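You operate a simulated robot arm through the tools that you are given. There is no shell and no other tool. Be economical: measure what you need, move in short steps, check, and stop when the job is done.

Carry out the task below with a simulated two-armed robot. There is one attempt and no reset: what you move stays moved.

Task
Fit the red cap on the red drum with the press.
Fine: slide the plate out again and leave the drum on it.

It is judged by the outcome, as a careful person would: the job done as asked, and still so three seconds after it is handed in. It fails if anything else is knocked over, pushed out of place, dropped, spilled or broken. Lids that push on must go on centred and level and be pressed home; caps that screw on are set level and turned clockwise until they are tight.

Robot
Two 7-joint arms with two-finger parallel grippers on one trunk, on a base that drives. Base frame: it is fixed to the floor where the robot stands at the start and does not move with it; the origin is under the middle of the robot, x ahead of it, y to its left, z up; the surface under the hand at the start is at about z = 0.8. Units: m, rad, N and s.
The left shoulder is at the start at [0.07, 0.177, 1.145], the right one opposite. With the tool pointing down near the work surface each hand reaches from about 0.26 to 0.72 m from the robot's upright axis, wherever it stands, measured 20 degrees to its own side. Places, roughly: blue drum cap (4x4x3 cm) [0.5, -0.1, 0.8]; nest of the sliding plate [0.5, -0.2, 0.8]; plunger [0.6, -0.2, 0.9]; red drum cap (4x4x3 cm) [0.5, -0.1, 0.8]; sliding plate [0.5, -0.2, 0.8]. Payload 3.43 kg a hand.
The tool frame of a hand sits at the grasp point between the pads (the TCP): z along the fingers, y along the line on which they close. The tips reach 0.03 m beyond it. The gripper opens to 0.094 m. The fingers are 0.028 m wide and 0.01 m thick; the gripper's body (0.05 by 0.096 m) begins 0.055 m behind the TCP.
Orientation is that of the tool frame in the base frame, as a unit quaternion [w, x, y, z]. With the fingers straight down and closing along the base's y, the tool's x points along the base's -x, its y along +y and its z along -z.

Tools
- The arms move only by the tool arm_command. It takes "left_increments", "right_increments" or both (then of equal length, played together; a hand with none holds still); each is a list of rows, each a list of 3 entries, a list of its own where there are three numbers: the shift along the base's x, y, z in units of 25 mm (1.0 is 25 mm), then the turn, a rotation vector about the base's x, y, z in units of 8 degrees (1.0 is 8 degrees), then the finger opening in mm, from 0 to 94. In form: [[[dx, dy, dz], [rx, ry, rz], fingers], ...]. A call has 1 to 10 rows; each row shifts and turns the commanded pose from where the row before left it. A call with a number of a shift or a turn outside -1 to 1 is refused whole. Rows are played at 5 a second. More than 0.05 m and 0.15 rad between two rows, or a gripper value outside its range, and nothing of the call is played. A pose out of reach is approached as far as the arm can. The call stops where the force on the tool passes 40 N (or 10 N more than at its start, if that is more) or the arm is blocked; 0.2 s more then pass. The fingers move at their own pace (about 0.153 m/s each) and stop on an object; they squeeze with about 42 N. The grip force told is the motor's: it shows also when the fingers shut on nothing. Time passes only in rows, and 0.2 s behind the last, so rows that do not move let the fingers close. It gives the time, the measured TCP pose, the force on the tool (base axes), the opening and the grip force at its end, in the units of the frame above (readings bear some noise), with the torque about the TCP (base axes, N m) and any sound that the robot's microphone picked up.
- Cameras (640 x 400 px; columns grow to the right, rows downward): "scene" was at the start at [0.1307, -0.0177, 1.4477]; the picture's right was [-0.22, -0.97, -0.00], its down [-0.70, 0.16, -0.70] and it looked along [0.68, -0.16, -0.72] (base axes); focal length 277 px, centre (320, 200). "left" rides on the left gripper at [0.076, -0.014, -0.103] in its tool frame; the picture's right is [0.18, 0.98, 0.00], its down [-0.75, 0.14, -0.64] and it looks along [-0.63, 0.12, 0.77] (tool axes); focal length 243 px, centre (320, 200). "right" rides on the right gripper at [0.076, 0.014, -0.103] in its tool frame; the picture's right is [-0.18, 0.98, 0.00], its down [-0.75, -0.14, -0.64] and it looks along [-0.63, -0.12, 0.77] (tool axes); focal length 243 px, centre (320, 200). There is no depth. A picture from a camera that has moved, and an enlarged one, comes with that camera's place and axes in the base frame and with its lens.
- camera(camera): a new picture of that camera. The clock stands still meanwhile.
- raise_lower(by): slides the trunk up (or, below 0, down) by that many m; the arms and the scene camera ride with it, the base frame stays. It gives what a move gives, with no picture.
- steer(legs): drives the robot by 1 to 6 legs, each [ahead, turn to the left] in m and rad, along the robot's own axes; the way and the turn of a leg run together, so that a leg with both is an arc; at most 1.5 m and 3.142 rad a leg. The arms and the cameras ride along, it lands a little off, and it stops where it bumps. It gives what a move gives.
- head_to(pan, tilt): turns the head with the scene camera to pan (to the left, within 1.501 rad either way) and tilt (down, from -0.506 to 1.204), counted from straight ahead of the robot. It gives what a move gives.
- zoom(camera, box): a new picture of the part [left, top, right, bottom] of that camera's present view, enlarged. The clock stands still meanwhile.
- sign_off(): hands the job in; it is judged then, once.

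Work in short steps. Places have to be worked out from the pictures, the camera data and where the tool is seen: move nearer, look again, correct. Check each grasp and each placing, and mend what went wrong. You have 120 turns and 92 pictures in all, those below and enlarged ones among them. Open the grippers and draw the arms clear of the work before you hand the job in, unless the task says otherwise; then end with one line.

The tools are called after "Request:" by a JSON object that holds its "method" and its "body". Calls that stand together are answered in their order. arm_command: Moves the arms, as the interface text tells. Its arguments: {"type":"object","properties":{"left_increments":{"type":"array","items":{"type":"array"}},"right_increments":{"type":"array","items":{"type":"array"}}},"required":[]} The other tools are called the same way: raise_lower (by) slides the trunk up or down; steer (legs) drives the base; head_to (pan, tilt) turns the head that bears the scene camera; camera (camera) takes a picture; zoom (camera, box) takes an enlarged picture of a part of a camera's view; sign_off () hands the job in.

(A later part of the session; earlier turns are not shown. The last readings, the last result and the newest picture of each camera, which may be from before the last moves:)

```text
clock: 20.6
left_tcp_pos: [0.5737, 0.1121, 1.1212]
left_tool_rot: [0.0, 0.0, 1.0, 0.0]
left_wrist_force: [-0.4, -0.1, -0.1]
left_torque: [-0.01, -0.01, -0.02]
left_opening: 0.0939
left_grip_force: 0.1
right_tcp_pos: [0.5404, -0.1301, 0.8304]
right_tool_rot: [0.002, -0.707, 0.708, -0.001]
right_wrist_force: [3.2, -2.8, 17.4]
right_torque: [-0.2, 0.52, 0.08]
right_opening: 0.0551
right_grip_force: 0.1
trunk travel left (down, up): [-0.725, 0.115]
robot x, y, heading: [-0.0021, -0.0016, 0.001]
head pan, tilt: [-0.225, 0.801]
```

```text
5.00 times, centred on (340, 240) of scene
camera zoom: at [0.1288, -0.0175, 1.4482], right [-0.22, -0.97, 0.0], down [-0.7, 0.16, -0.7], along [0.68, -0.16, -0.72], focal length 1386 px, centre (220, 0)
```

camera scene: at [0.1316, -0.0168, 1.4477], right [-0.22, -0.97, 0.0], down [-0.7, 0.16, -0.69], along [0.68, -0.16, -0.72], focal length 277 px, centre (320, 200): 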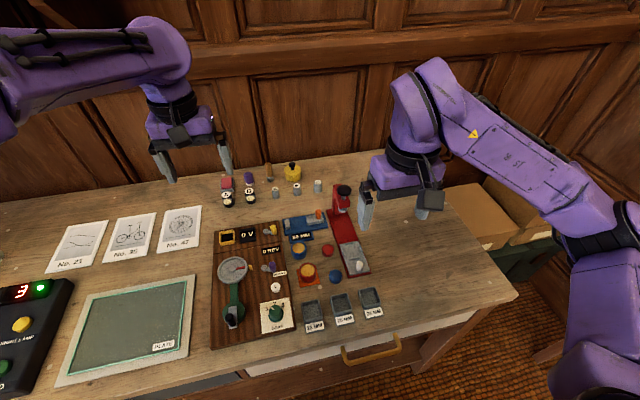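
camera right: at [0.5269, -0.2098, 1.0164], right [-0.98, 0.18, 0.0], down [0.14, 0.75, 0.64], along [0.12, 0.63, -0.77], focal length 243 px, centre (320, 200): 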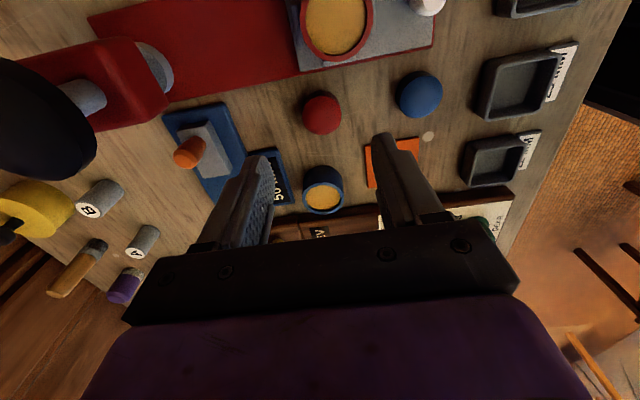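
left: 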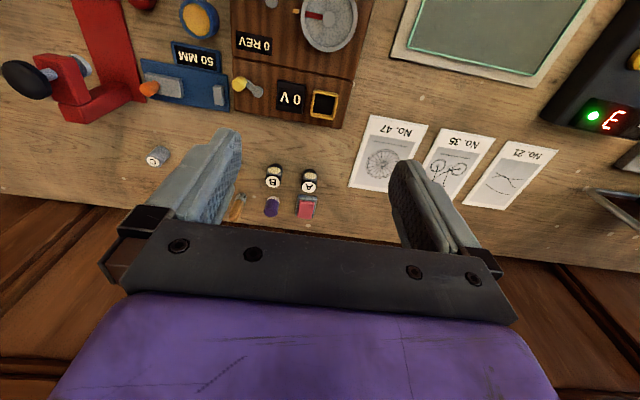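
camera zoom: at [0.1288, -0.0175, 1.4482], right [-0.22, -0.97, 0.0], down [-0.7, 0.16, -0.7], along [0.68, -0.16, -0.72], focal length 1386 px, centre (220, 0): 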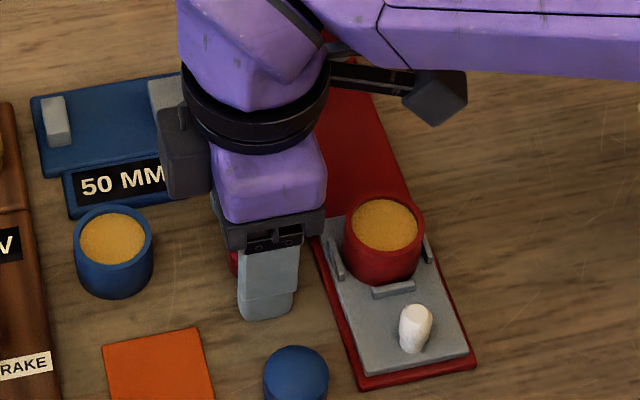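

Fingertips touched the table at 0.830, so the table is at 0.80. The cap sits about 6 mm toward -y from the hand centre, so I'll rise 3 mm, shift -6 mm in y and close.

Request:
{"method": "arm_command", "body": {"right_increments": [[[0, 0, 0.2], [0, 0, 0], 56], [[0, -0.24, 0], [0, 0, 0], 56], [[0, 0, 0], [0, 0, 0], 56]]}}

Request:
{"method": "zoom", "body": {"camera": "right", "box": [220, 60, 420, 260]}}

```text
clock: 21.4
left_tcp_pos: [0.5752, 0.113, 1.1215]
left_tool_rot: [0.001, 0.001, 1.0, 0.0]
left_wrist_force: [0.5, 0.0, -0.5]
left_torque: [0.0, 0.01, -0.01]
left_opening: 0.0941
left_grip_force: 0.0
right_tcp_pos: [0.5417, -0.1347, 0.832]
right_tool_rot: [0.001, 0.708, -0.706, -0.001]
right_wrist_force: [0.4, 0.3, 0.5]
right_torque: [-0.02, 0.01, 0.01]
right_opening: 0.0559
right_grip_force: 0.0
trunk travel left (down, up): [-0.725, 0.115]
robot x, y, heading: [0.0007, -0.0017, -0.003]
head pan, tilt: [-0.225, 0.801]
```

```text
2.00 times, centred on (320, 160) of right
camera zoom: at [0.5264, -0.2119, 0.9357], right [-0.98, 0.18, 0.0], down [0.14, 0.75, 0.64], along [0.12, 0.63, -0.77], focal length 485 px, centre (320, 280)
```

zoom: 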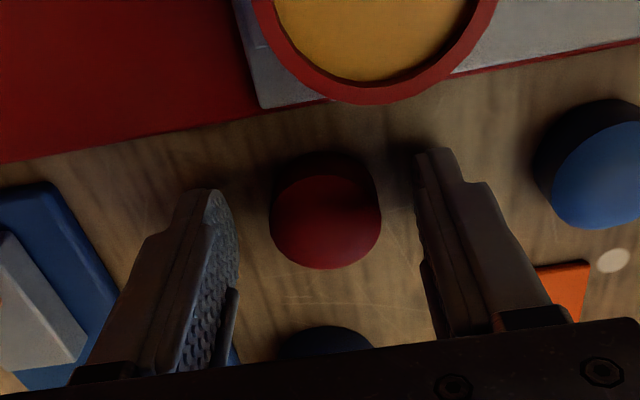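

Centred well enough; closing on the cap.

Request:
{"method": "arm_command", "body": {"right_increments": [[[0, -0.06, 0], [0, 0, 0], 46], [[0, 0, 0], [0, 0, 0], 40], [[0, 0, 0], [0, 0, 0], 30], [[0, 0, 0], [0, 0, 0], 28]]}}

```text
clock: 22.4
left_tcp_pos: [0.5752, 0.1121, 1.1204]
left_tool_rot: [0.0, 0.0, 1.0, 0.001]
left_wrist_force: [-0.5, 0.2, -0.8]
left_torque: [0.03, 0.01, -0.01]
left_opening: 0.0943
left_grip_force: 0.0
right_tcp_pos: [0.5409, -0.1375, 0.8336]
right_tool_rot: [0.001, -0.706, 0.708, 0.0]
right_wrist_force: [-0.5, 0.1, 0.0]
right_torque: [0.02, -0.03, -0.01]
right_opening: 0.0309
right_grip_force: 42.0
trunk travel left (down, up): [-0.725, 0.115]
robot x, y, heading: [0.0035, 0.0003, -0.002]
head pan, tilt: [-0.225, 0.801]
```

The cap is gripped at 31 mm. I'll lift it 8 cm and look at it, including any skirt or plug underneath.

Request:
{"method": "arm_command", "body": {"right_increments": [[[0, 0, 0.5], [0, 0, 0], 25], [[0, 0, 0.9], [0, 0, 0], 25], [[0, 0, 0.9], [0, 0, 0], 25], [[0, 0, 0.9], [0, 0, 0], 25]]}}

Request:
{"method": "zoom", "body": {"camera": "right", "box": [220, 20, 420, 260]}}

Request:
{"method": "zoom", "body": {"camera": "scene", "box": [300, 180, 380, 270]}}

Request:
{"method": "camera", "body": {"camera": "left"}}

```text
clock: 23.4
left_tcp_pos: [0.577, 0.1121, 1.1207]
left_tool_rot: [0.0, 0.001, 1.0, -0.001]
left_wrist_force: [-0.2, 0.2, 0.0]
left_torque: [-0.02, 0.02, -0.02]
left_opening: 0.094
left_grip_force: 0.1
right_tcp_pos: [0.539, -0.1361, 0.9118]
right_tool_rot: [0.0, -0.706, 0.708, 0.001]
right_wrist_force: [0.5, -0.1, -0.2]
right_torque: [-0.02, -0.02, -0.01]
right_opening: 0.0308
right_grip_force: 42.1
trunk travel left (down, up): [-0.725, 0.115]
robot x, y, heading: [-0.001, 0.0019, 0.0]
head pan, tilt: [-0.225, 0.801]
```

```text
1.67 times, centred on (320, 140) of right
camera zoom: at [0.524, -0.213, 1.0159], right [-0.98, 0.19, 0.0], down [0.14, 0.75, 0.64], along [0.12, 0.63, -0.77], focal length 404 px, centre (320, 300)
```

zoom: 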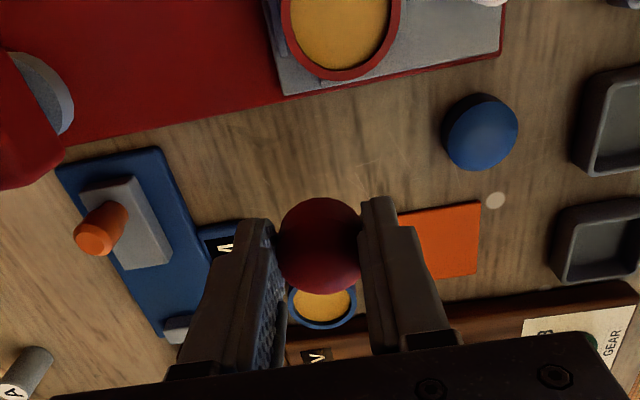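

```text
4.44 times, centred on (340, 225) of scene
camera zoom: at [0.1303, -0.0174, 1.4477], right [-0.22, -0.97, 0.0], down [-0.7, 0.16, -0.7], along [0.68, -0.16, -0.72], focal length 1232 px, centre (231, 89)
```

zoom: 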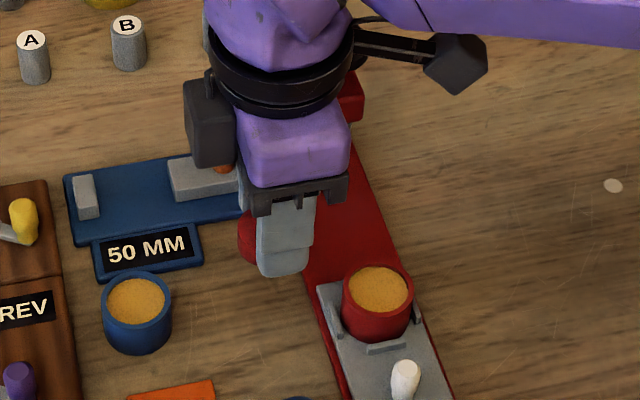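

```text
50 pictures are left
camera left: at [0.4996, 0.0981, 1.2227], right [-0.18, 0.98, 0.0], down [0.75, 0.14, 0.64], along [0.63, 0.12, -0.77], focal length 243 px, centre (320, 200)
```

left: 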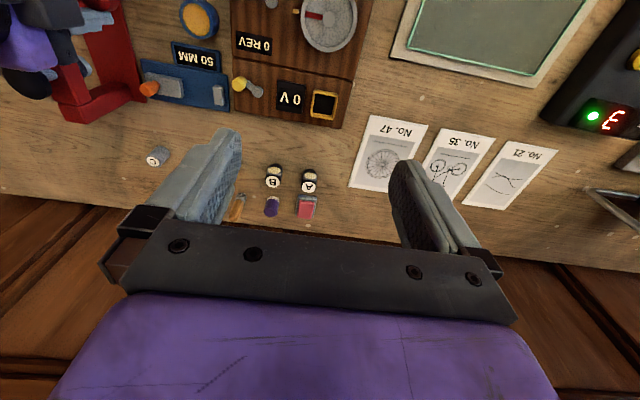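

The cap is held level: about 31 mm across and 15 mm tall, with its bottom a few mm below the fingertips. I'll carry it above the drum centre (0.522, -0.197) and check alignment.

Request:
{"method": "arm_command", "body": {"right_increments": [[[-0.22, -0.84, 0], [0, 0, 0], 25], [[-0.23, -0.83, 0], [0, 0, 0], 25], [[-0.23, -0.83, 0], [0, 0, 0], 25], [[0, 0, -0.5], [0, 0, 0], 25], [[0, 0, 0], [0, 0, 0], 25]]}}

Request:
{"method": "zoom", "body": {"camera": "right", "box": [220, 60, 420, 260]}}

Request:
{"method": "zoom", "body": {"camera": "scene", "box": [320, 190, 400, 270]}}

```text
clock: 24.6
left_tcp_pos: [0.5758, 0.113, 1.1197]
left_tool_rot: [0.0, 0.001, 1.0, 0.0]
left_wrist_force: [-0.2, 0.3, -1.4]
left_torque: [0.02, 0.02, -0.04]
left_opening: 0.0943
left_grip_force: 0.1
right_tcp_pos: [0.5232, -0.1978, 0.8991]
right_tool_rot: [-0.001, -0.707, 0.707, -0.001]
right_wrist_force: [-0.3, 0.2, -1.9]
right_torque: [0.01, -0.01, -0.02]
right_opening: 0.031
right_grip_force: 41.7
trunk travel left (down, up): [-0.725, 0.115]
robot x, y, heading: [-0.0008, -0.0013, 0.004]
head pan, tilt: [-0.225, 0.801]
```

```text
2.00 times, centred on (320, 160) of right
camera zoom: at [0.5084, -0.2743, 1.0028], right [-0.98, 0.19, 0.0], down [0.14, 0.75, 0.64], along [0.12, 0.63, -0.77], focal length 485 px, centre (320, 280)
```

zoom: 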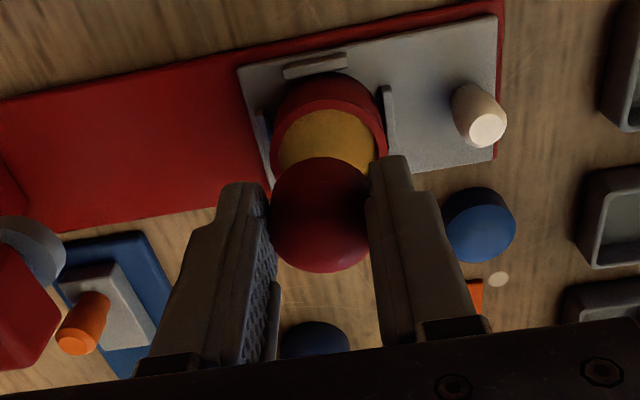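

```text
5.00 times, centred on (360, 230) of scene
camera zoom: at [0.1306, -0.0175, 1.4477], right [-0.22, -0.97, 0.0], down [-0.7, 0.16, -0.7], along [0.68, -0.16, -0.72], focal length 1386 px, centre (120, 50)
```

zoom: 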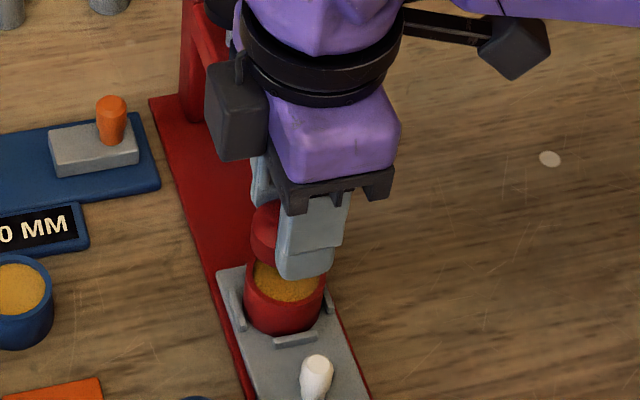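

From the hand camera, the drum centre is about (0.521, -0.197) and the cap about (0.524, -0.194). I'll shift (-3, -3) mm and lower to just above the rim.

Request:
{"method": "arm_command", "body": {"right_increments": [[[-0.12, -0.12, -0.4], [0, 0, 0], 25], [[0, 0, -0.35], [0, 0, 0], 25], [[0, 0, 0], [0, 0, 0], 25]]}}

Request:
{"method": "zoom", "body": {"camera": "right", "box": [260, 80, 380, 200]}}

Request:
{"method": "zoom", "body": {"camera": "scene", "box": [340, 220, 390, 270]}}

```text
clock: 25.4
left_tcp_pos: [0.5752, 0.1123, 1.1218]
left_tool_rot: [-0.001, 0.0, 1.0, 0.0]
left_wrist_force: [-0.5, 0.0, 0.5]
left_torque: [0.01, 0.01, -0.01]
left_opening: 0.0941
left_grip_force: 0.2
right_tcp_pos: [0.5205, -0.2013, 0.8813]
right_tool_rot: [-0.001, -0.706, 0.708, 0.001]
right_wrist_force: [-1.0, -0.5, -0.3]
right_torque: [0.01, 0.0, 0.0]
right_opening: 0.0308
right_grip_force: 42.0
trunk travel left (down, up): [-0.725, 0.115]
robot x, y, heading: [-0.0004, -0.0013, 0.0]
head pan, tilt: [-0.225, 0.801]
```

```text
3.33 times, centred on (320, 140) of right
camera zoom: at [0.5054, -0.2768, 0.9849], right [-0.98, 0.19, 0.0], down [0.14, 0.75, 0.64], along [0.12, 0.63, -0.77], focal length 809 px, centre (320, 400)
```

zoom: 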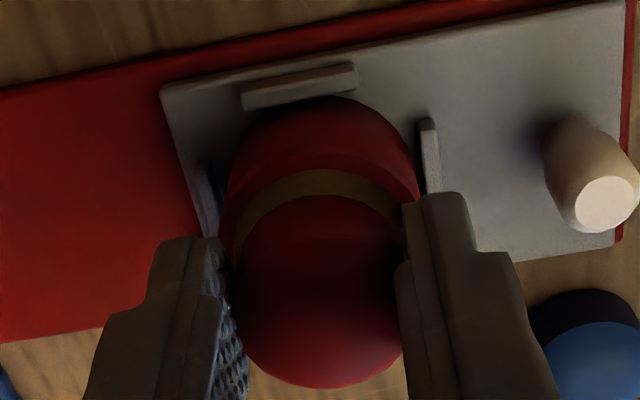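

```text
8.00 times, centred on (365, 245) of scene
camera zoom: at [0.1307, -0.0176, 1.4477], right [-0.22, -0.97, 0.0], down [-0.7, 0.16, -0.7], along [0.68, -0.16, -0.72], focal length 2218 px, centre (-40, -160)
```

zoom: 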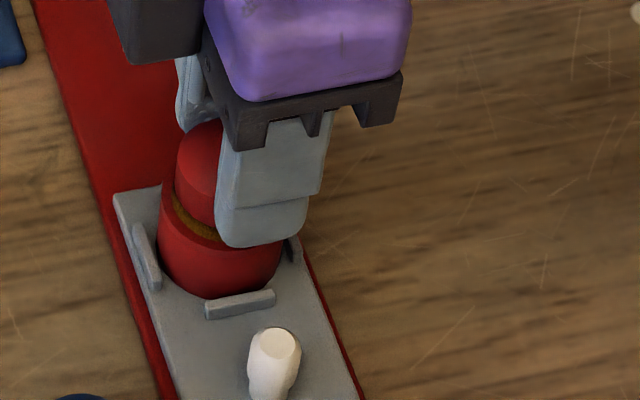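

Cap and drum agree within about 2 mm in both views. Lowering gently onto the rim.

Request:
{"method": "arm_command", "body": {"right_increments": [[[0, 0, -0.2], [0, 0, 0], 25], [[0, 0, -0.12], [0, 0, 0], 25], [[0, 0, -0.08], [0, 0, 0], 25], [[0, 0, -0.08], [0, 0, 0], 25], [[0, 0, 0], [0, 0, 0], 25]]}}

Request:
{"method": "zoom", "body": {"camera": "right", "box": [260, 80, 380, 200]}}

Request:
{"method": "zoom", "body": {"camera": "scene", "box": [340, 220, 390, 270]}}

```text
clock: 26.6
left_tcp_pos: [0.5735, 0.1133, 1.1211]
left_tool_rot: [0.001, 0.0, 1.0, 0.0]
left_wrist_force: [-0.6, -0.5, -0.5]
left_torque: [0.01, 0.01, 0.01]
left_opening: 0.0939
left_grip_force: 0.0
right_tcp_pos: [0.5202, -0.2004, 0.8721]
right_tool_rot: [0.001, -0.707, 0.707, -0.002]
right_wrist_force: [4.3, -1.4, 25.0]
right_torque: [-0.06, 0.16, 0.0]
right_opening: 0.0308
right_grip_force: 41.7
trunk travel left (down, up): [-0.725, 0.115]
robot x, y, heading: [0.0007, 0.0008, -0.002]
head pan, tilt: [-0.225, 0.801]
```

```text
3.33 times, centred on (320, 140) of right
camera zoom: at [0.5044, -0.2776, 0.9764], right [-0.98, 0.19, -0.01], down [0.14, 0.75, 0.64], along [0.12, 0.63, -0.77], focal length 809 px, centre (320, 400)
```

zoom: 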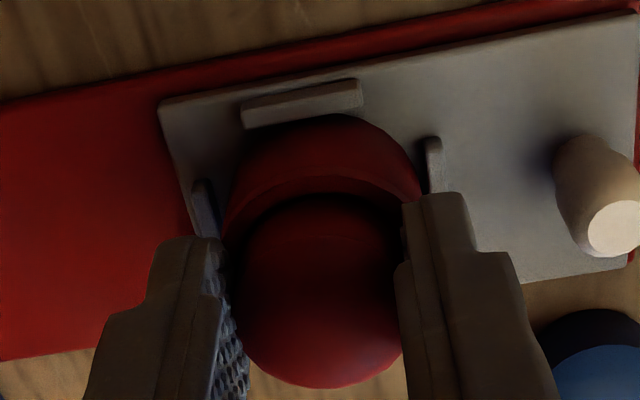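

```text
8.00 times, centred on (365, 245) of scene
camera zoom: at [0.1279, -0.0164, 1.4483], right [-0.22, -0.97, 0.0], down [-0.7, 0.16, -0.7], along [0.68, -0.16, -0.72], focal length 2218 px, centre (-40, -160)
```

zoom: 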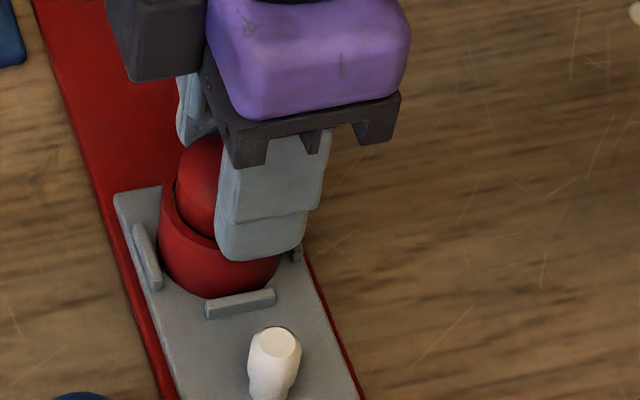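

The cap is resting on the drum mouth (25 N at 0.872). I'll ease off a hair, open the fingers, rise and inspect how it sits.

Request:
{"method": "arm_command", "body": {"right_increments": [[[0, 0, 0.1], [0, 0, 0], 25], [[0, 0, 0], [0, 0, 0], 36], [[0, 0, 0], [0, 0, 0], 44], [[0, 0, 0], [0, 0, 0], 50], [[0, 0, 0.5], [0, 0, 0], 50], [[0, 0, 1], [0, 0, 0], 50], [[0, 0, 1], [0, 0, 0], 50]]}}

Request:
{"method": "zoom", "body": {"camera": "right", "box": [260, 40, 400, 180]}}

Request:
{"method": "zoom", "body": {"camera": "scene", "box": [340, 210, 390, 260]}}

```text
clock: 28.2
left_tcp_pos: [0.5762, 0.1126, 1.1205]
left_tool_rot: [0.0, 0.0, 1.0, 0.0]
left_wrist_force: [0.0, 0.5, -0.2]
left_torque: [0.01, -0.04, 0.04]
left_opening: 0.0941
left_grip_force: 0.0
right_tcp_pos: [0.5175, -0.2022, 0.9363]
right_tool_rot: [0.0, -0.707, 0.708, 0.001]
right_wrist_force: [-0.5, 0.0, 0.3]
right_torque: [-0.01, -0.01, -0.01]
right_opening: 0.0501
right_grip_force: 0.0
trunk travel left (down, up): [-0.725, 0.115]
robot x, y, heading: [-0.0011, 0.0011, -0.006]
head pan, tilt: [-0.225, 0.801]
```

```text
2.86 times, centred on (330, 110) of right
camera zoom: at [0.503, -0.2779, 1.0401], right [-0.98, 0.19, 0.0], down [0.14, 0.75, 0.64], along [0.12, 0.63, -0.77], focal length 693 px, centre (291, 457)
```

zoom: 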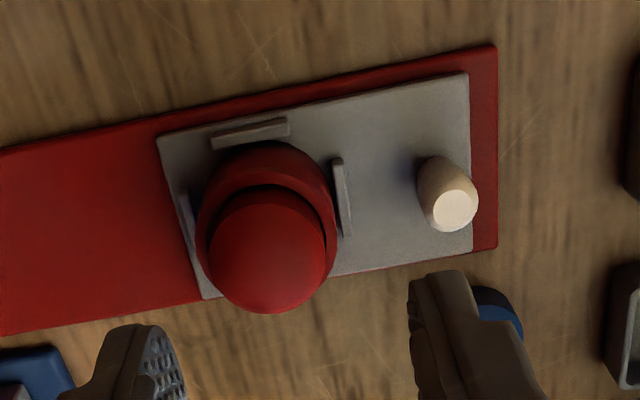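

```text
8.00 times, centred on (365, 235) of scene
camera zoom: at [0.1307, -0.0175, 1.4477], right [-0.22, -0.97, 0.0], down [-0.7, 0.16, -0.7], along [0.68, -0.16, -0.72], focal length 2218 px, centre (-40, -80)
```

zoom: 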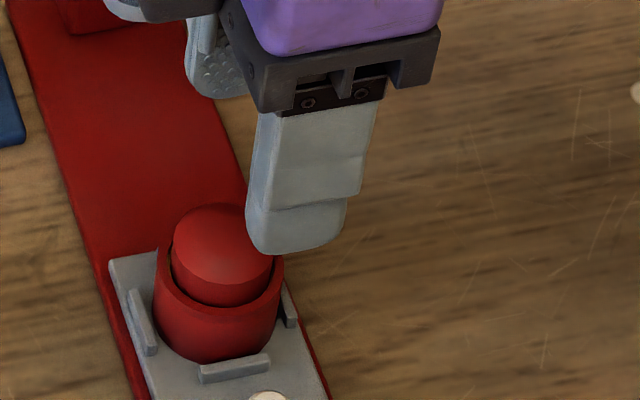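

The cap sits as a plug in the drum mouth, apparently level and near-centred. I'll turn the hand back by 90° while moving to above the knob, which also gives another view from the near side.

Request:
{"method": "arm_command", "body": {"right_increments": [[[0, 0, 0.5], [0, 0, -1], 50], [[-0.3, 0, 0], [0, 0, -1], 50], [[-0.3, 0, 0], [0, 0, -1], 50], [[-0.3, 0, 0], [0, 0, -1], 50], [[-0.3, 0, 0], [0, 0, -1], 50], [[-0.3, 0, 0], [0, 0, -1], 50], [[-0.3, 0, 0], [0, 0, -1], 50], [[-0.3, 0, 0], [0, 0, -1], 50], [[0, 0, 0], [0, 0, -1], 50], [[0, 0, 0], [0, 0, -1], 50]]}}

Request:
{"method": "arm_command", "body": {"right_increments": [[[0, 0.1, 0], [0, 0, -0.63], 50], [[0, 0.1, 0], [0, 0, -0.63], 50], [[0, 0, 0], [0, 0, 0], 50]]}}

Request:
{"method": "zoom", "body": {"camera": "right", "box": [220, 50, 420, 250]}}

Request:
{"method": "zoom", "body": {"camera": "scene", "box": [320, 180, 400, 260]}}

```text
clock: 30.4
left_tcp_pos: [0.5759, 0.1112, 1.1197]
left_tool_rot: [0.001, -0.001, 1.0, 0.0]
left_wrist_force: [0.0, 0.1, 0.1]
left_torque: [0.02, -0.02, 0.02]
left_opening: 0.0941
left_grip_force: 0.0
right_tcp_pos: [0.4681, -0.2035, 0.9468]
right_tool_rot: [0.0, -0.085, 0.996, 0.0]
right_wrist_force: [0.3, 0.6, 0.0]
right_torque: [-0.02, -0.02, -0.02]
right_opening: 0.0499
right_grip_force: 0.0
trunk travel left (down, up): [-0.725, 0.115]
robot x, y, heading: [-0.0049, -0.0002, 0.002]
head pan, tilt: [-0.225, 0.801]
```

```text
clock: 31.2
left_tcp_pos: [0.5756, 0.1128, 1.1208]
left_tool_rot: [-0.001, 0.0, 1.0, 0.0]
left_wrist_force: [-0.1, -0.1, 0.2]
left_torque: [0.0, 0.01, 0.02]
left_opening: 0.0939
left_grip_force: 0.2
right_tcp_pos: [0.4672, -0.1972, 0.9468]
right_tool_rot: [0.0, 0.002, 1.0, 0.0]
right_wrist_force: [-0.5, -0.6, 0.6]
right_torque: [0.02, -0.01, 0.01]
right_opening: 0.0498
right_grip_force: 0.0
trunk travel left (down, up): [-0.725, 0.115]
robot x, y, heading: [-0.0034, 0.0011, -0.0]
head pan, tilt: [-0.225, 0.801]
```

```text
2.00 times, centred on (320, 150) of right
camera zoom: at [0.3907, -0.1831, 1.0502], right [0.19, 0.98, 0.0], down [0.75, -0.14, 0.64], along [0.63, -0.12, -0.77], focal length 485 px, centre (320, 300)
```

zoom: 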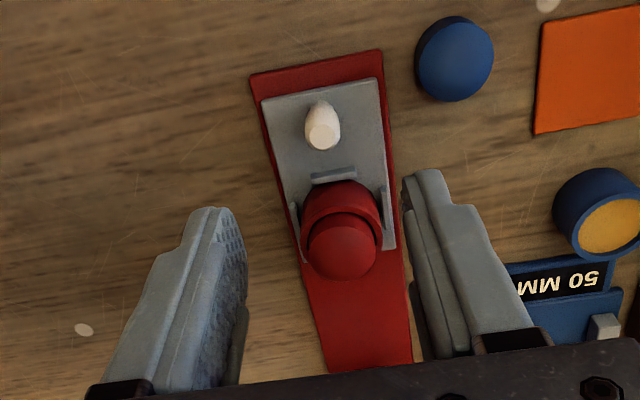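

```text
5.00 times, centred on (360, 220) of scene
camera zoom: at [0.1306, -0.0178, 1.4477], right [-0.22, -0.97, 0.0], down [-0.7, 0.16, -0.7], along [0.68, -0.16, -0.72], focal length 1386 px, centre (120, 100)
```

zoom: 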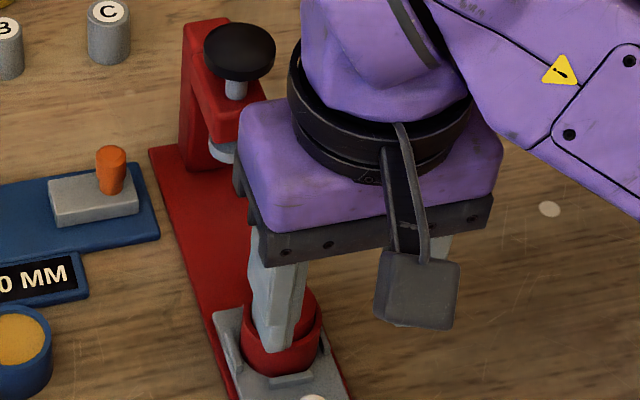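

Enlarging the cap for a centring check from this side.

Request:
{"method": "zoom", "body": {"camera": "right", "box": [300, 80, 360, 200]}}

```text
3.33 times, centred on (330, 140) of right
camera zoom: at [0.3907, -0.1831, 1.0502], right [0.19, 0.98, 0.0], down [0.75, -0.14, 0.64], along [0.63, -0.12, -0.77], focal length 809 px, centre (287, 400)
```

zoom: 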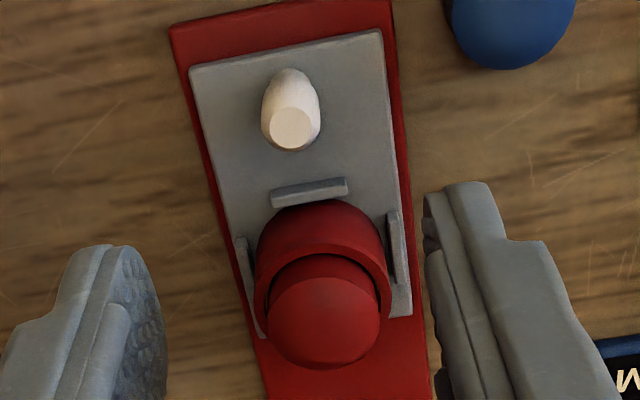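

The cap is centred within about 0.5 mm from both sides. Next, the plate: the press head stands near x≈0.64, so I'll tilt the hand back 30° (fingers pointing forward-down) to keep the body clear of it, then lower towards the white knob near (0.472, -0.197).

Request:
{"method": "arm_command", "body": {"right_increments": [[[0, 0, -0.3], [0, -0.94, 0], 50], [[0, 0, -0.4], [0, -0.94, 0], 50], [[0, 0, -0.4], [0, -0.94, 0], 50], [[0, 0, -0.4], [0, -0.94, 0], 50], [[0, 0, -0.4], [0, 0, 0], 50], [[0, 0, 0], [0, 0, 0], 50]]}}

Request:
{"method": "camera", "body": {"camera": "right"}}

Request:
{"method": "zoom", "body": {"camera": "scene", "box": [320, 180, 410, 280]}}

```text
clock: 32.6
left_tcp_pos: [0.5763, 0.1121, 1.1193]
left_tool_rot: [0.0, 0.001, 1.0, 0.0]
left_wrist_force: [0.3, 0.0, 0.7]
left_torque: [0.0, -0.02, 0.01]
left_opening: 0.094
left_grip_force: 0.1
right_tcp_pos: [0.4721, -0.1388, 0.9242]
right_tool_rot: [0.259, 0.001, 0.966, -0.002]
right_wrist_force: [-0.4, 0.2, -0.2]
right_torque: [0.03, 0.02, 0.01]
right_opening: 0.0501
right_grip_force: 0.0
right hand out of reach, approached as far as the arm can: row 3, 4, 5
trunk travel left (down, up): [-0.725, 0.115]
robot x, y, heading: [-0.0005, -0.0011, 0.004]
head pan, tilt: [-0.225, 0.801]
```

```text
38 pictures are left
camera right: at [0.3546, -0.1252, 0.9767], right [0.16, 0.98, 0.09], down [0.33, -0.14, 0.93], along [0.93, -0.12, -0.35], focal length 243 px, centre (320, 200)
```

right: 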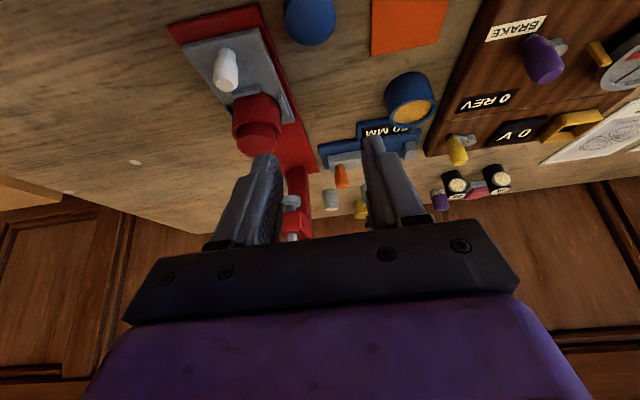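

```text
4.00 times, centred on (365, 230) of scene
camera zoom: at [0.1309, -0.0173, 1.4477], right [-0.22, -0.97, 0.0], down [-0.7, 0.16, -0.7], along [0.68, -0.16, -0.72], focal length 1109 px, centre (140, 80)
```

zoom: 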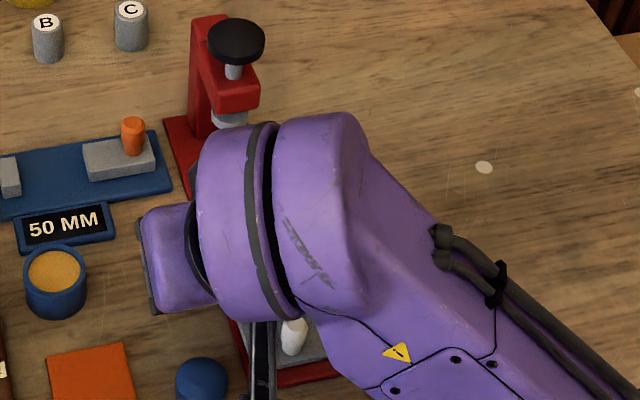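

Tilting put the pose inside the arm's inner reach limit and the hand slid to y=-0.139; nothing was touched. I'll back the base up 0.10 m to give the arm room, since the hand is well above everything.

Request:
{"method": "steer", "body": {"legs": [[-0.1, 0]]}}

```text
clock: 33.8
left_tcp_pos: [0.4755, 0.1137, 1.1197]
left_tool_rot: [0.0, -0.001, 1.0, 0.0]
left_wrist_force: [0.1, 0.1, -0.6]
left_torque: [-0.01, -0.05, 0.0]
left_opening: 0.094
left_grip_force: 0.1
right_tcp_pos: [0.3697, -0.139, 0.926]
right_tool_rot: [0.258, 0.0, 0.966, -0.003]
right_wrist_force: [0.3, -0.1, -0.2]
right_torque: [-0.02, -0.03, -0.02]
right_opening: 0.05
right_grip_force: 0.1
trunk travel left (down, up): [-0.725, 0.115]
robot x, y, heading: [-0.0989, -0.0006, 0.003]
head pan, tilt: [-0.225, 0.801]
```

Now bring the hand back in front of the knob, staying high, and check the reach.

Request:
{"method": "arm_command", "body": {"right_increments": [[[0.5, -0.6, 0], [0, 0, 0], 50], [[0.7, -0.6, 0], [0, 0, 0], 50], [[0.7, -0.6, 0], [0, 0, 0], 50], [[0.7, -0.5, 0], [0, 0, 0], 50], [[0, 0, 0], [0, 0, 0], 50]]}}

Request:
{"method": "zoom", "body": {"camera": "right", "box": [200, 0, 440, 240]}}

```text
clock: 35.0
left_tcp_pos: [0.4742, 0.1146, 1.1219]
left_tool_rot: [0.0, -0.001, 1.0, 0.0]
left_wrist_force: [-0.2, 1.2, -0.2]
left_torque: [-0.01, 0.02, 0.02]
left_opening: 0.094
left_grip_force: 0.1
right_tcp_pos: [0.4349, -0.1525, 0.9508]
right_tool_rot: [0.257, -0.001, 0.966, -0.006]
right_wrist_force: [-0.8, 0.9, -0.5]
right_torque: [0.0, 0.03, 0.01]
right_opening: 0.0499
right_grip_force: 0.0
right hand out of reach, approached as far as the arm can: row 1, 2, 3, 4
trunk travel left (down, up): [-0.725, 0.115]
robot x, y, heading: [-0.1021, -0.0014, 0.002]
head pan, tilt: [-0.225, 0.801]
```

```text
1.67 times, centred on (320, 120) of right
camera zoom: at [0.3176, -0.1378, 1.0027], right [0.16, 0.98, 0.08], down [0.34, -0.13, 0.93], along [0.93, -0.12, -0.35], focal length 404 px, centre (320, 333)
```

zoom: 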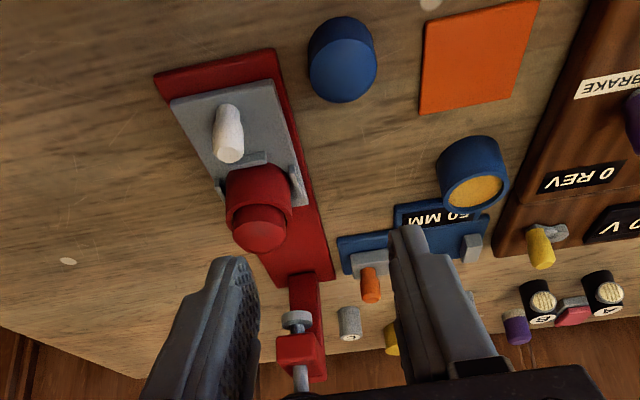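

Still flagged out of reach with a 30° tilt, so I'll reduce it to about 15° and move toward (0.45, -0.197, 0.92) to see if the pose becomes reachable.

Request:
{"method": "arm_command", "body": {"right_increments": [[[0, 0, 0], [0, 0.94, 0], 50], [[0, -0.4, 0], [0, 0.94, 0], 50], [[0.3, -0.7, -0.3], [0, 0, 0], 50], [[0.3, -0.7, -0.4], [0, 0, 0], 50], [[0, 0, 0], [0, 0, 0], 50]]}}

```text
clock: 36.2
left_tcp_pos: [0.475, 0.113, 1.1204]
left_tool_rot: [-0.001, -0.002, 1.0, 0.0]
left_wrist_force: [-0.4, 0.4, 0.0]
left_torque: [-0.03, 0.02, 0.0]
left_opening: 0.0939
left_grip_force: 0.0
right_tcp_pos: [0.4509, -0.1974, 0.9337]
right_tool_rot: [0.13, -0.001, 0.991, -0.002]
right_wrist_force: [-0.6, 0.2, -0.8]
right_torque: [0.03, 0.01, 0.02]
right_opening: 0.0498
right_grip_force: 0.0
trunk travel left (down, up): [-0.725, 0.115]
robot x, y, heading: [-0.1, -0.0029, 0.006]
head pan, tilt: [-0.225, 0.801]
```

15° tilt is reachable. I'll descend toward the knob with 50 mm opening, stopping part-way for a look.

Request:
{"method": "arm_command", "body": {"right_increments": [[[0.2, 0, -0.7], [0, 0, 0], 50], [[0.2, 0, -0.7], [0, 0, 0], 50], [[0, 0, -0.6], [0, 0, 0], 50], [[0, 0, 0], [0, 0, 0], 50]]}}

Request:
{"method": "zoom", "body": {"camera": "right", "box": [220, 40, 420, 240]}}

```text
clock: 37.2
left_tcp_pos: [0.4743, 0.1115, 1.1202]
left_tool_rot: [0.0, -0.002, 1.0, 0.0]
left_wrist_force: [0.3, -0.6, -0.2]
left_torque: [-0.01, -0.02, 0.03]
left_opening: 0.0942
left_grip_force: 0.1
right_tcp_pos: [0.4624, -0.1976, 0.8812]
right_tool_rot: [0.129, 0.0, 0.992, -0.003]
right_wrist_force: [0.5, 0.8, 0.2]
right_torque: [0.02, 0.03, 0.0]
right_opening: 0.0503
right_grip_force: 0.1
trunk travel left (down, up): [-0.725, 0.115]
robot x, y, heading: [-0.0986, 0.0011, 0.003]
head pan, tilt: [-0.225, 0.801]
```

```text
2.00 times, centred on (320, 140) of right
camera zoom: at [0.3606, -0.184, 0.9621], right [0.18, 0.98, 0.04], down [0.56, -0.14, 0.81], along [0.81, -0.12, -0.58], focal length 485 px, centre (320, 320)
```

zoom: 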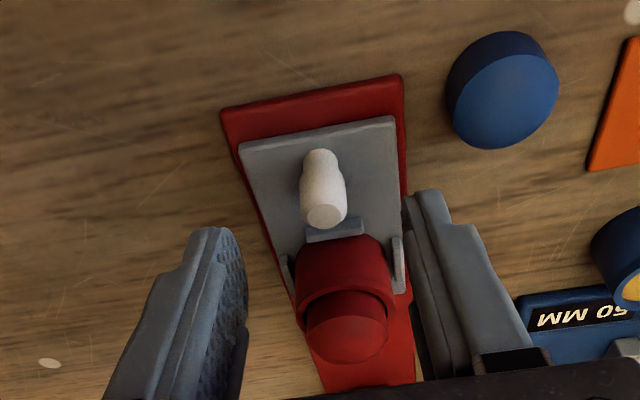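

Knob is aligned in y at about (0.473, -0.197). Lowering 28 mm and closing on it.

Request:
{"method": "arm_command", "body": {"right_increments": [[[-0.06, 0, -0.6], [0, 0, 0], 50], [[0, 0, -0.4], [0, 0, 0], 50], [[0, 0, -0.1], [0, 0, 0], 50], [[0, 0, 0], [0, 0, 0], 30], [[0, 0, 0], [0, 0, 0], 10], [[0, 0, 0], [0, 0, 0], 5]]}}

Request:
{"method": "zoom", "body": {"camera": "right", "box": [220, 60, 420, 260]}}

```text
clock: 38.6
left_tcp_pos: [0.4748, 0.1147, 1.1213]
left_tool_rot: [0.0, -0.002, 1.0, 0.0]
left_wrist_force: [-0.3, -0.6, 0.3]
left_torque: [-0.02, -0.02, 0.02]
left_opening: 0.0941
left_grip_force: 0.0
right_tcp_pos: [0.4604, -0.1958, 0.8543]
right_tool_rot: [0.129, -0.001, 0.992, -0.003]
right_wrist_force: [-0.6, 7.3, -1.8]
right_torque: [0.5, -0.13, 0.13]
right_opening: 0.0148
right_grip_force: 45.2
trunk travel left (down, up): [-0.725, 0.115]
robot x, y, heading: [-0.1022, -0.0025, 0.006]
head pan, tilt: [-0.225, 0.801]
```

```text
2.00 times, centred on (320, 160) of right
camera zoom: at [0.3587, -0.1829, 0.9354], right [0.18, 0.98, 0.04], down [0.56, -0.14, 0.81], along [0.81, -0.12, -0.58], focal length 485 px, centre (320, 280)
```

zoom: 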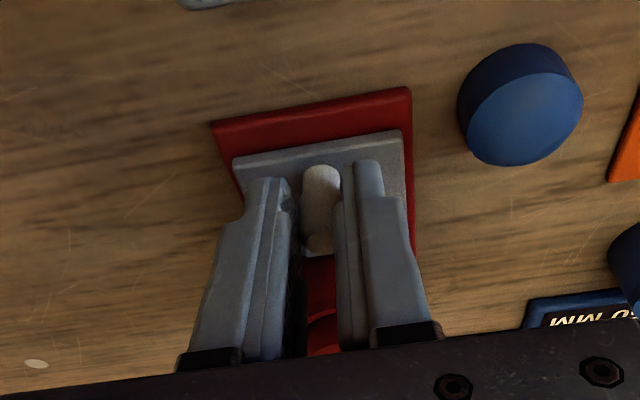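

Knob gripped at 15 mm. I'll relax the small side load and slide the plate forward slowly, 60 mm first.

Request:
{"method": "arm_command", "body": {"right_increments": [[[0, 0.08, 0], [0, 0, 0], 5], [[0.1, 0, 0], [0, 0, 0], 5], [[0.2, 0, 0], [0, 0, 0], 5], [[0.35, 0, 0], [0, 0, 0], 5], [[0.4, 0, 0], [0, 0, 0], 5], [[0.4, 0, 0], [0, 0, 0], 5], [[0.4, 0, 0], [0, 0, 0], 5], [[0.35, 0, 0], [0, 0, 0], 5], [[0.2, 0, 0], [0, 0, 0], 5], [[0, 0, 0], [0, 0, 0], 5]]}}

Request:
{"method": "zoom", "body": {"camera": "scene", "box": [330, 140, 450, 240]}}

Request:
{"method": "camera", "body": {"camera": "right"}}

```text
clock: 40.8
left_tcp_pos: [0.4742, 0.1135, 1.1214]
left_tool_rot: [0.0, -0.001, 1.0, 0.0]
left_wrist_force: [-0.1, -0.5, 0.2]
left_torque: [0.01, 0.01, 0.06]
left_opening: 0.094
left_grip_force: 0.0
right_tcp_pos: [0.5176, -0.1961, 0.8551]
right_tool_rot: [0.131, -0.001, 0.991, -0.003]
right_wrist_force: [-0.1, 1.2, 5.0]
right_torque: [0.3, 0.99, 0.0]
right_opening: 0.0151
right_grip_force: 44.6
trunk travel left (down, up): [-0.725, 0.115]
robot x, y, heading: [-0.1002, 0.0056, 0.005]
head pan, tilt: [-0.225, 0.801]
```

```text
4.00 times, centred on (390, 190) of scene
camera zoom: at [0.0288, -0.0168, 1.4479], right [-0.22, -0.98, 0.0], down [-0.7, 0.16, -0.7], along [0.68, -0.15, -0.72], focal length 1109 px, centre (40, 240)
```

zoom: 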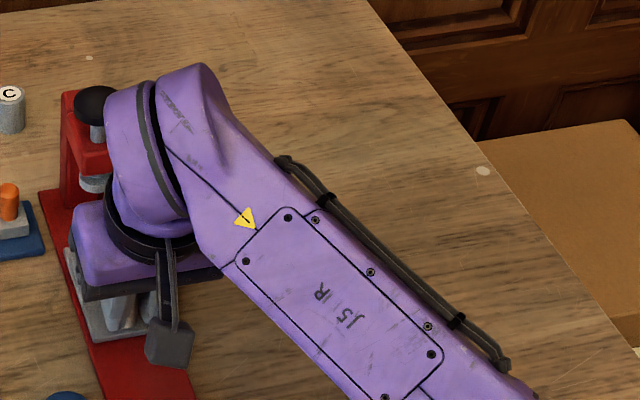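

```text
32 pictures are left
camera right: at [0.4167, -0.1825, 0.9352], right [0.18, 0.98, 0.04], down [0.56, -0.14, 0.82], along [0.81, -0.12, -0.58], focal length 243 px, centre (320, 200)
```

right: 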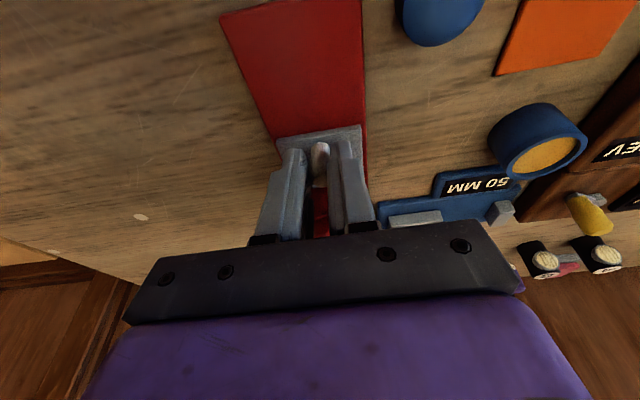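

The plate has moved 57 mm with the hand well behind the press head. Continuing forward slowly until the stop is felt.

Request:
{"method": "arm_command", "body": {"right_increments": [[[0.1, 0, 0], [0, 0, 0], 5], [[0.2, 0, 0], [0, 0, 0], 5], [[0.3, 0, 0], [0, 0, 0], 5], [[0.3, 0, 0], [0, 0, 0], 5], [[0.3, 0, 0], [0, 0, 0], 5], [[0.25, 0, 0], [0, 0, 0], 5], [[0.2, 0, 0], [0, 0, 0], 5], [[0.15, 0, 0], [0, 0, 0], 5], [[0, 0, 0], [0, 0, 0], 5]]}}

Request:
{"method": "zoom", "body": {"camera": "scene", "box": [330, 140, 430, 240]}}

Request:
{"method": "zoom", "body": {"camera": "left", "box": [0, 0, 160, 100]}}

```text
clock: 42.8
left_tcp_pos: [0.4693, 0.1122, 1.1225]
left_tool_rot: [0.003, -0.001, 1.0, 0.0]
left_wrist_force: [0.9, 0.1, 0.7]
left_torque: [-0.02, 0.03, 0.0]
left_opening: 0.094
left_grip_force: 0.0
right_tcp_pos: [0.5592, -0.1973, 0.8543]
right_tool_rot: [0.129, 0.0, 0.992, -0.001]
right_wrist_force: [-29.7, -0.9, 2.8]
right_torque: [0.3, 0.81, -0.03]
right_opening: 0.0153
right_grip_force: 44.6
trunk travel left (down, up): [-0.725, 0.115]
robot x, y, heading: [-0.0981, -0.0018, 0.005]
head pan, tilt: [-0.225, 0.801]
```

```text
4.00 times, centred on (380, 190) of scene
camera zoom: at [0.0221, -0.0172, 1.4483], right [-0.22, -0.98, 0.0], down [-0.7, 0.16, -0.7], along [0.68, -0.15, -0.72], focal length 1109 px, centre (80, 240)
```

zoom: 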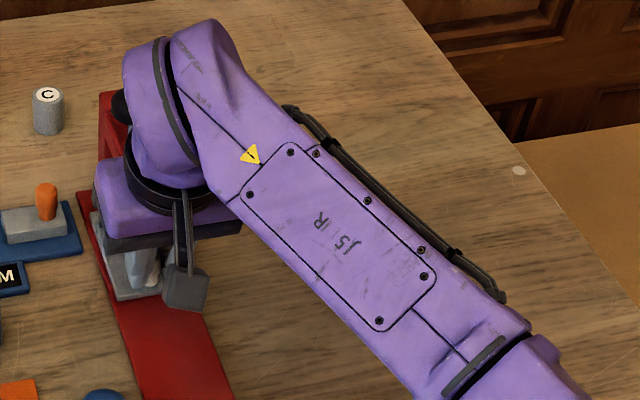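

```text
4.00 times, centred on (80, 50) of left
camera zoom: at [0.3923, 0.0982, 1.225], right [-0.19, 0.98, 0.0], down [0.75, 0.14, 0.65], along [0.64, 0.12, -0.76], focal length 970 px, centre (1280, 800)
```

zoom: 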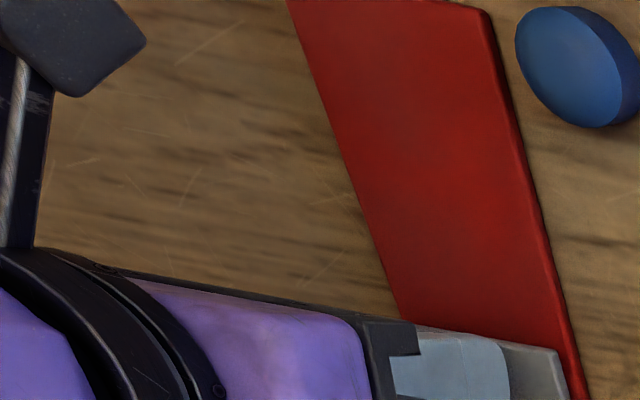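

Firm stop at x=0.559 after about 0.10 m of travel. I'll relieve the push, open, and withdraw up and back to see how the drum sits under the plunger.

Request:
{"method": "arm_command", "body": {"right_increments": [[[-0.2, 0, 0], [0, 0, 0], 5], [[0, 0, 0], [0, 0, 0], 20], [[0, 0, 0], [0, 0, 0], 40], [[-0.1, 0, 0.5], [0, 0, 0], 40], [[-0.6, 0, 0.8], [0, 0, 0], 40], [[-1, 0, 0.8], [0, 0, 0], 40], [[-1, -0.5, 0.8], [0, 0, 0], 40], [[-1, -1, 0.5], [0, 0, 0], 40], [[0, -1, 0], [0, 0, 0], 40], [[0, -1, 0], [0, 0, 0], 40]]}}

Request:
{"method": "zoom", "body": {"camera": "scene", "box": [320, 150, 400, 230]}}

Request:
{"method": "camera", "body": {"camera": "right"}}

```text
clock: 45.0
left_tcp_pos: [0.4738, 0.112, 1.121]
left_tool_rot: [0.0, -0.001, 1.0, 0.0]
left_wrist_force: [0.3, 0.6, -0.2]
left_torque: [0.04, 0.02, -0.03]
left_opening: 0.0942
left_grip_force: 0.0
right_tcp_pos: [0.4645, -0.2848, 0.94]
right_tool_rot: [0.13, 0.0, 0.991, -0.002]
right_wrist_force: [-0.1, -0.2, 1.0]
right_torque: [-0.01, 0.01, 0.0]
right_opening: 0.0401
right_grip_force: 0.0
trunk travel left (down, up): [-0.725, 0.115]
robot x, y, heading: [-0.1009, -0.0007, 0.002]
head pan, tilt: [-0.225, 0.801]
```

```text
5.00 times, centred on (360, 190) of scene
camera zoom: at [0.0291, -0.018, 1.4477], right [-0.22, -0.98, 0.0], down [-0.7, 0.16, -0.7], along [0.68, -0.15, -0.72], focal length 1386 px, centre (120, 250)
```

zoom: 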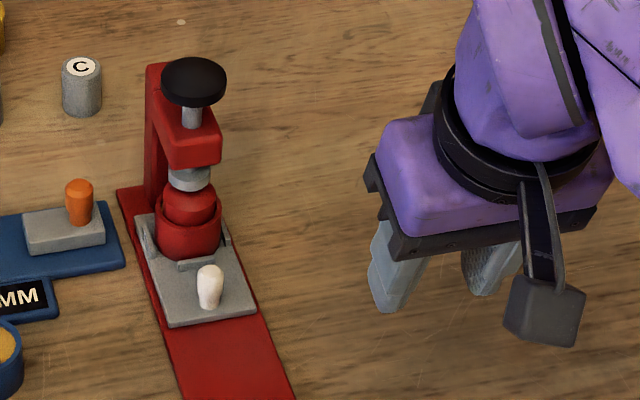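

```text
28 pictures are left
camera right: at [0.3635, -0.2704, 1.0192], right [0.18, 0.98, 0.04], down [0.56, -0.14, 0.82], along [0.81, -0.12, -0.58], focal length 243 px, centre (320, 200)
```

right: 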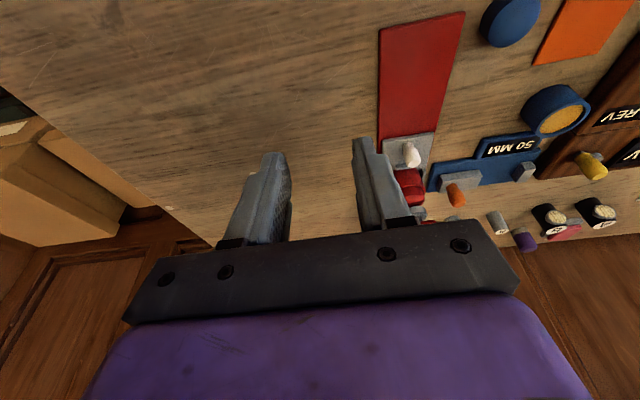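

The drum and cap are squarely under the plunger. I estimate the black knob at (0.622, -0.197, top ≈ 0.95). I'll raise the hand, set it vertical with fingers closed, then drive forward 0.1 m for reach.

Request:
{"method": "arm_command", "body": {"right_increments": [[[0, 0, 0.8], [0, 0.94, 0], 0], [[0, 0, 0.8], [0, 0.94, 0], 0], [[0, 0, 0.8], [0, 0, 0], 0], [[0, 0, 0.4], [0, 0, 0], 0], [[0, 0, 0], [0, 0, 0], 0]]}}

Request:
{"method": "steer", "body": {"legs": [[0.1, 0]]}}

```text
clock: 46.2
left_tcp_pos: [0.4745, 0.1125, 1.1204]
left_tool_rot: [0.0, -0.001, 1.0, 0.0]
left_wrist_force: [0.9, 0.2, -0.8]
left_torque: [0.01, 0.03, -0.01]
left_opening: 0.0938
left_grip_force: 0.1
right_tcp_pos: [0.4652, -0.2848, 1.0076]
right_tool_rot: [-0.001, -0.001, 1.0, -0.003]
right_wrist_force: [0.3, -0.2, 0.5]
right_torque: [0.0, 0.0, 0.02]
right_opening: 0.0002
right_grip_force: 32.8
trunk travel left (down, up): [-0.725, 0.115]
robot x, y, heading: [-0.1013, 0.0042, 0.008]
head pan, tilt: [-0.225, 0.801]
```

```text
clock: 47.3
left_tcp_pos: [0.5665, 0.1142, 1.1224]
left_tool_rot: [0.002, -0.002, 1.0, 0.0]
left_wrist_force: [-0.6, -0.1, 0.3]
left_torque: [0.0, 0.05, 0.03]
left_opening: 0.0939
left_grip_force: 0.1
right_tcp_pos: [0.5583, -0.2827, 1.008]
right_tool_rot: [0.001, -0.002, 1.0, -0.003]
right_wrist_force: [-0.1, -0.3, 0.5]
right_torque: [-0.05, -0.01, 0.0]
right_opening: 0.0001
right_grip_force: 33.0
trunk travel left (down, up): [-0.725, 0.115]
robot x, y, heading: [-0.0048, -0.0028, 0.006]
head pan, tilt: [-0.225, 0.801]
```

Moving above the plunger knob with tips about 3 cm above it.

Request:
{"method": "arm_command", "body": {"right_increments": [[[0.62, 0.86, 0.2], [0, 0, 0], 0], [[0.62, 0.86, 0], [0, 0, 0], 0], [[0.62, 0.86, 0], [0, 0, 0], 0], [[0.62, 0.85, 0], [0, 0, 0], 0], [[0, 0, 0], [0, 0, 0], 0]]}}

Request:
{"method": "zoom", "body": {"camera": "right", "box": [220, 60, 420, 260]}}

Request:
{"method": "zoom", "body": {"camera": "scene", "box": [320, 130, 420, 230]}}

```text
clock: 48.5
left_tcp_pos: [0.5706, 0.1131, 1.1213]
left_tool_rot: [0.0, -0.002, 1.0, -0.001]
left_wrist_force: [0.3, 0.0, -0.6]
left_torque: [-0.01, 0.02, -0.01]
left_opening: 0.094
left_grip_force: 0.0
right_tcp_pos: [0.6232, -0.2002, 1.01]
right_tool_rot: [-0.001, -0.002, 1.0, -0.001]
right_wrist_force: [-0.1, 0.5, 0.7]
right_torque: [-0.01, -0.01, 0.0]
right_opening: 0.0001
right_grip_force: 33.0
trunk travel left (down, up): [-0.725, 0.115]
robot x, y, heading: [-0.0058, 0.0011, 0.009]
head pan, tilt: [-0.225, 0.801]
```

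```text
2.00 times, centred on (320, 160) of right
camera zoom: at [0.5462, -0.1859, 1.1148], right [0.18, 0.98, 0.0], down [0.76, -0.14, 0.64], along [0.63, -0.12, -0.77], focal length 485 px, centre (320, 280)
```

zoom: 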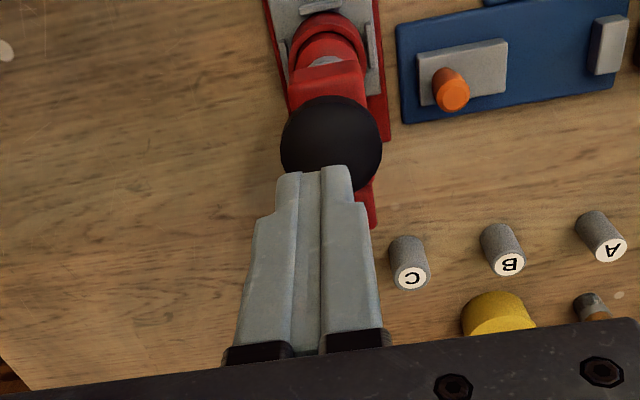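

```text
4.00 times, centred on (370, 180) of scene
camera zoom: at [0.1254, -0.0174, 1.4477], right [-0.22, -0.98, 0.0], down [-0.7, 0.16, -0.7], along [0.68, -0.15, -0.72], focal length 1109 px, centre (120, 280)
```

zoom: 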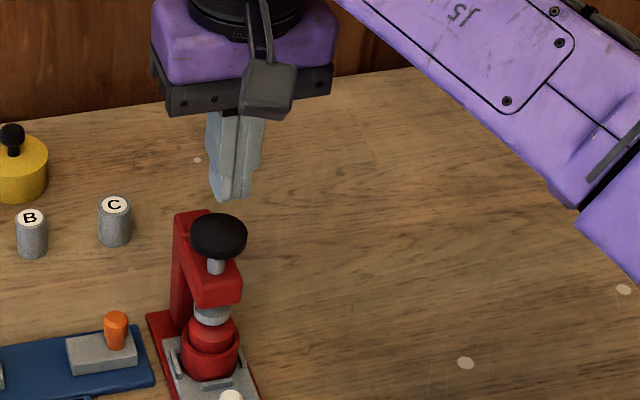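

Knob centre is (0.621, -0.196), top ≈ 0.946. Correcting (-2, +4) mm and descending to contact.

Request:
{"method": "arm_command", "body": {"right_increments": [[[-0.08, 0.16, -0.5], [0, 0, 0], 0], [[0, 0, -0.5], [0, 0, 0], 0], [[0, 0, -0.3], [0, 0, 0], 0], [[0, 0, -0.2], [0, 0, 0], 0], [[0, 0, 0], [0, 0, 0], 0]]}}

Request:
{"method": "zoom", "body": {"camera": "scene", "box": [340, 150, 420, 230]}}

```text
clock: 49.7
left_tcp_pos: [0.5697, 0.1149, 1.1217]
left_tool_rot: [0.001, -0.002, 1.0, -0.001]
left_wrist_force: [-0.4, 0.0, -0.3]
left_torque: [-0.01, 0.01, -0.01]
left_opening: 0.0941
left_grip_force: 0.1
right_tcp_pos: [0.622, -0.1942, 0.9733]
right_tool_rot: [0.0, -0.002, 1.0, -0.001]
right_wrist_force: [2.0, -0.5, 7.3]
right_torque: [-0.03, -0.06, -0.01]
right_opening: 0.0
right_grip_force: 33.2
trunk travel left (down, up): [-0.725, 0.115]
robot x, y, heading: [-0.0075, -0.0009, 0.005]
head pan, tilt: [-0.225, 0.801]
heard: snap
```

```text
5.00 times, centred on (380, 190) of scene
camera zoom: at [0.1248, -0.0164, 1.4479], right [-0.22, -0.98, 0.0], down [-0.7, 0.16, -0.7], along [0.68, -0.15, -0.72], focal length 1386 px, centre (20, 250)
```

zoom: 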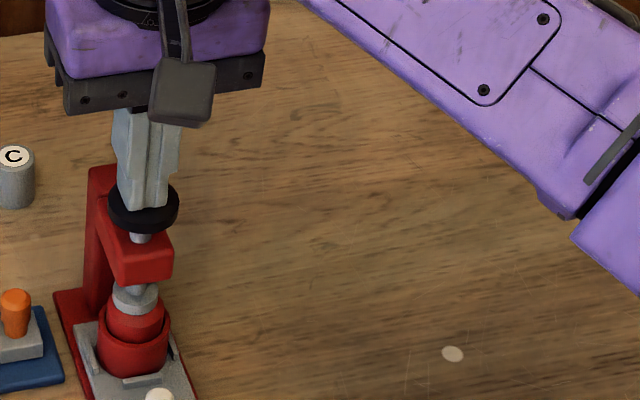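

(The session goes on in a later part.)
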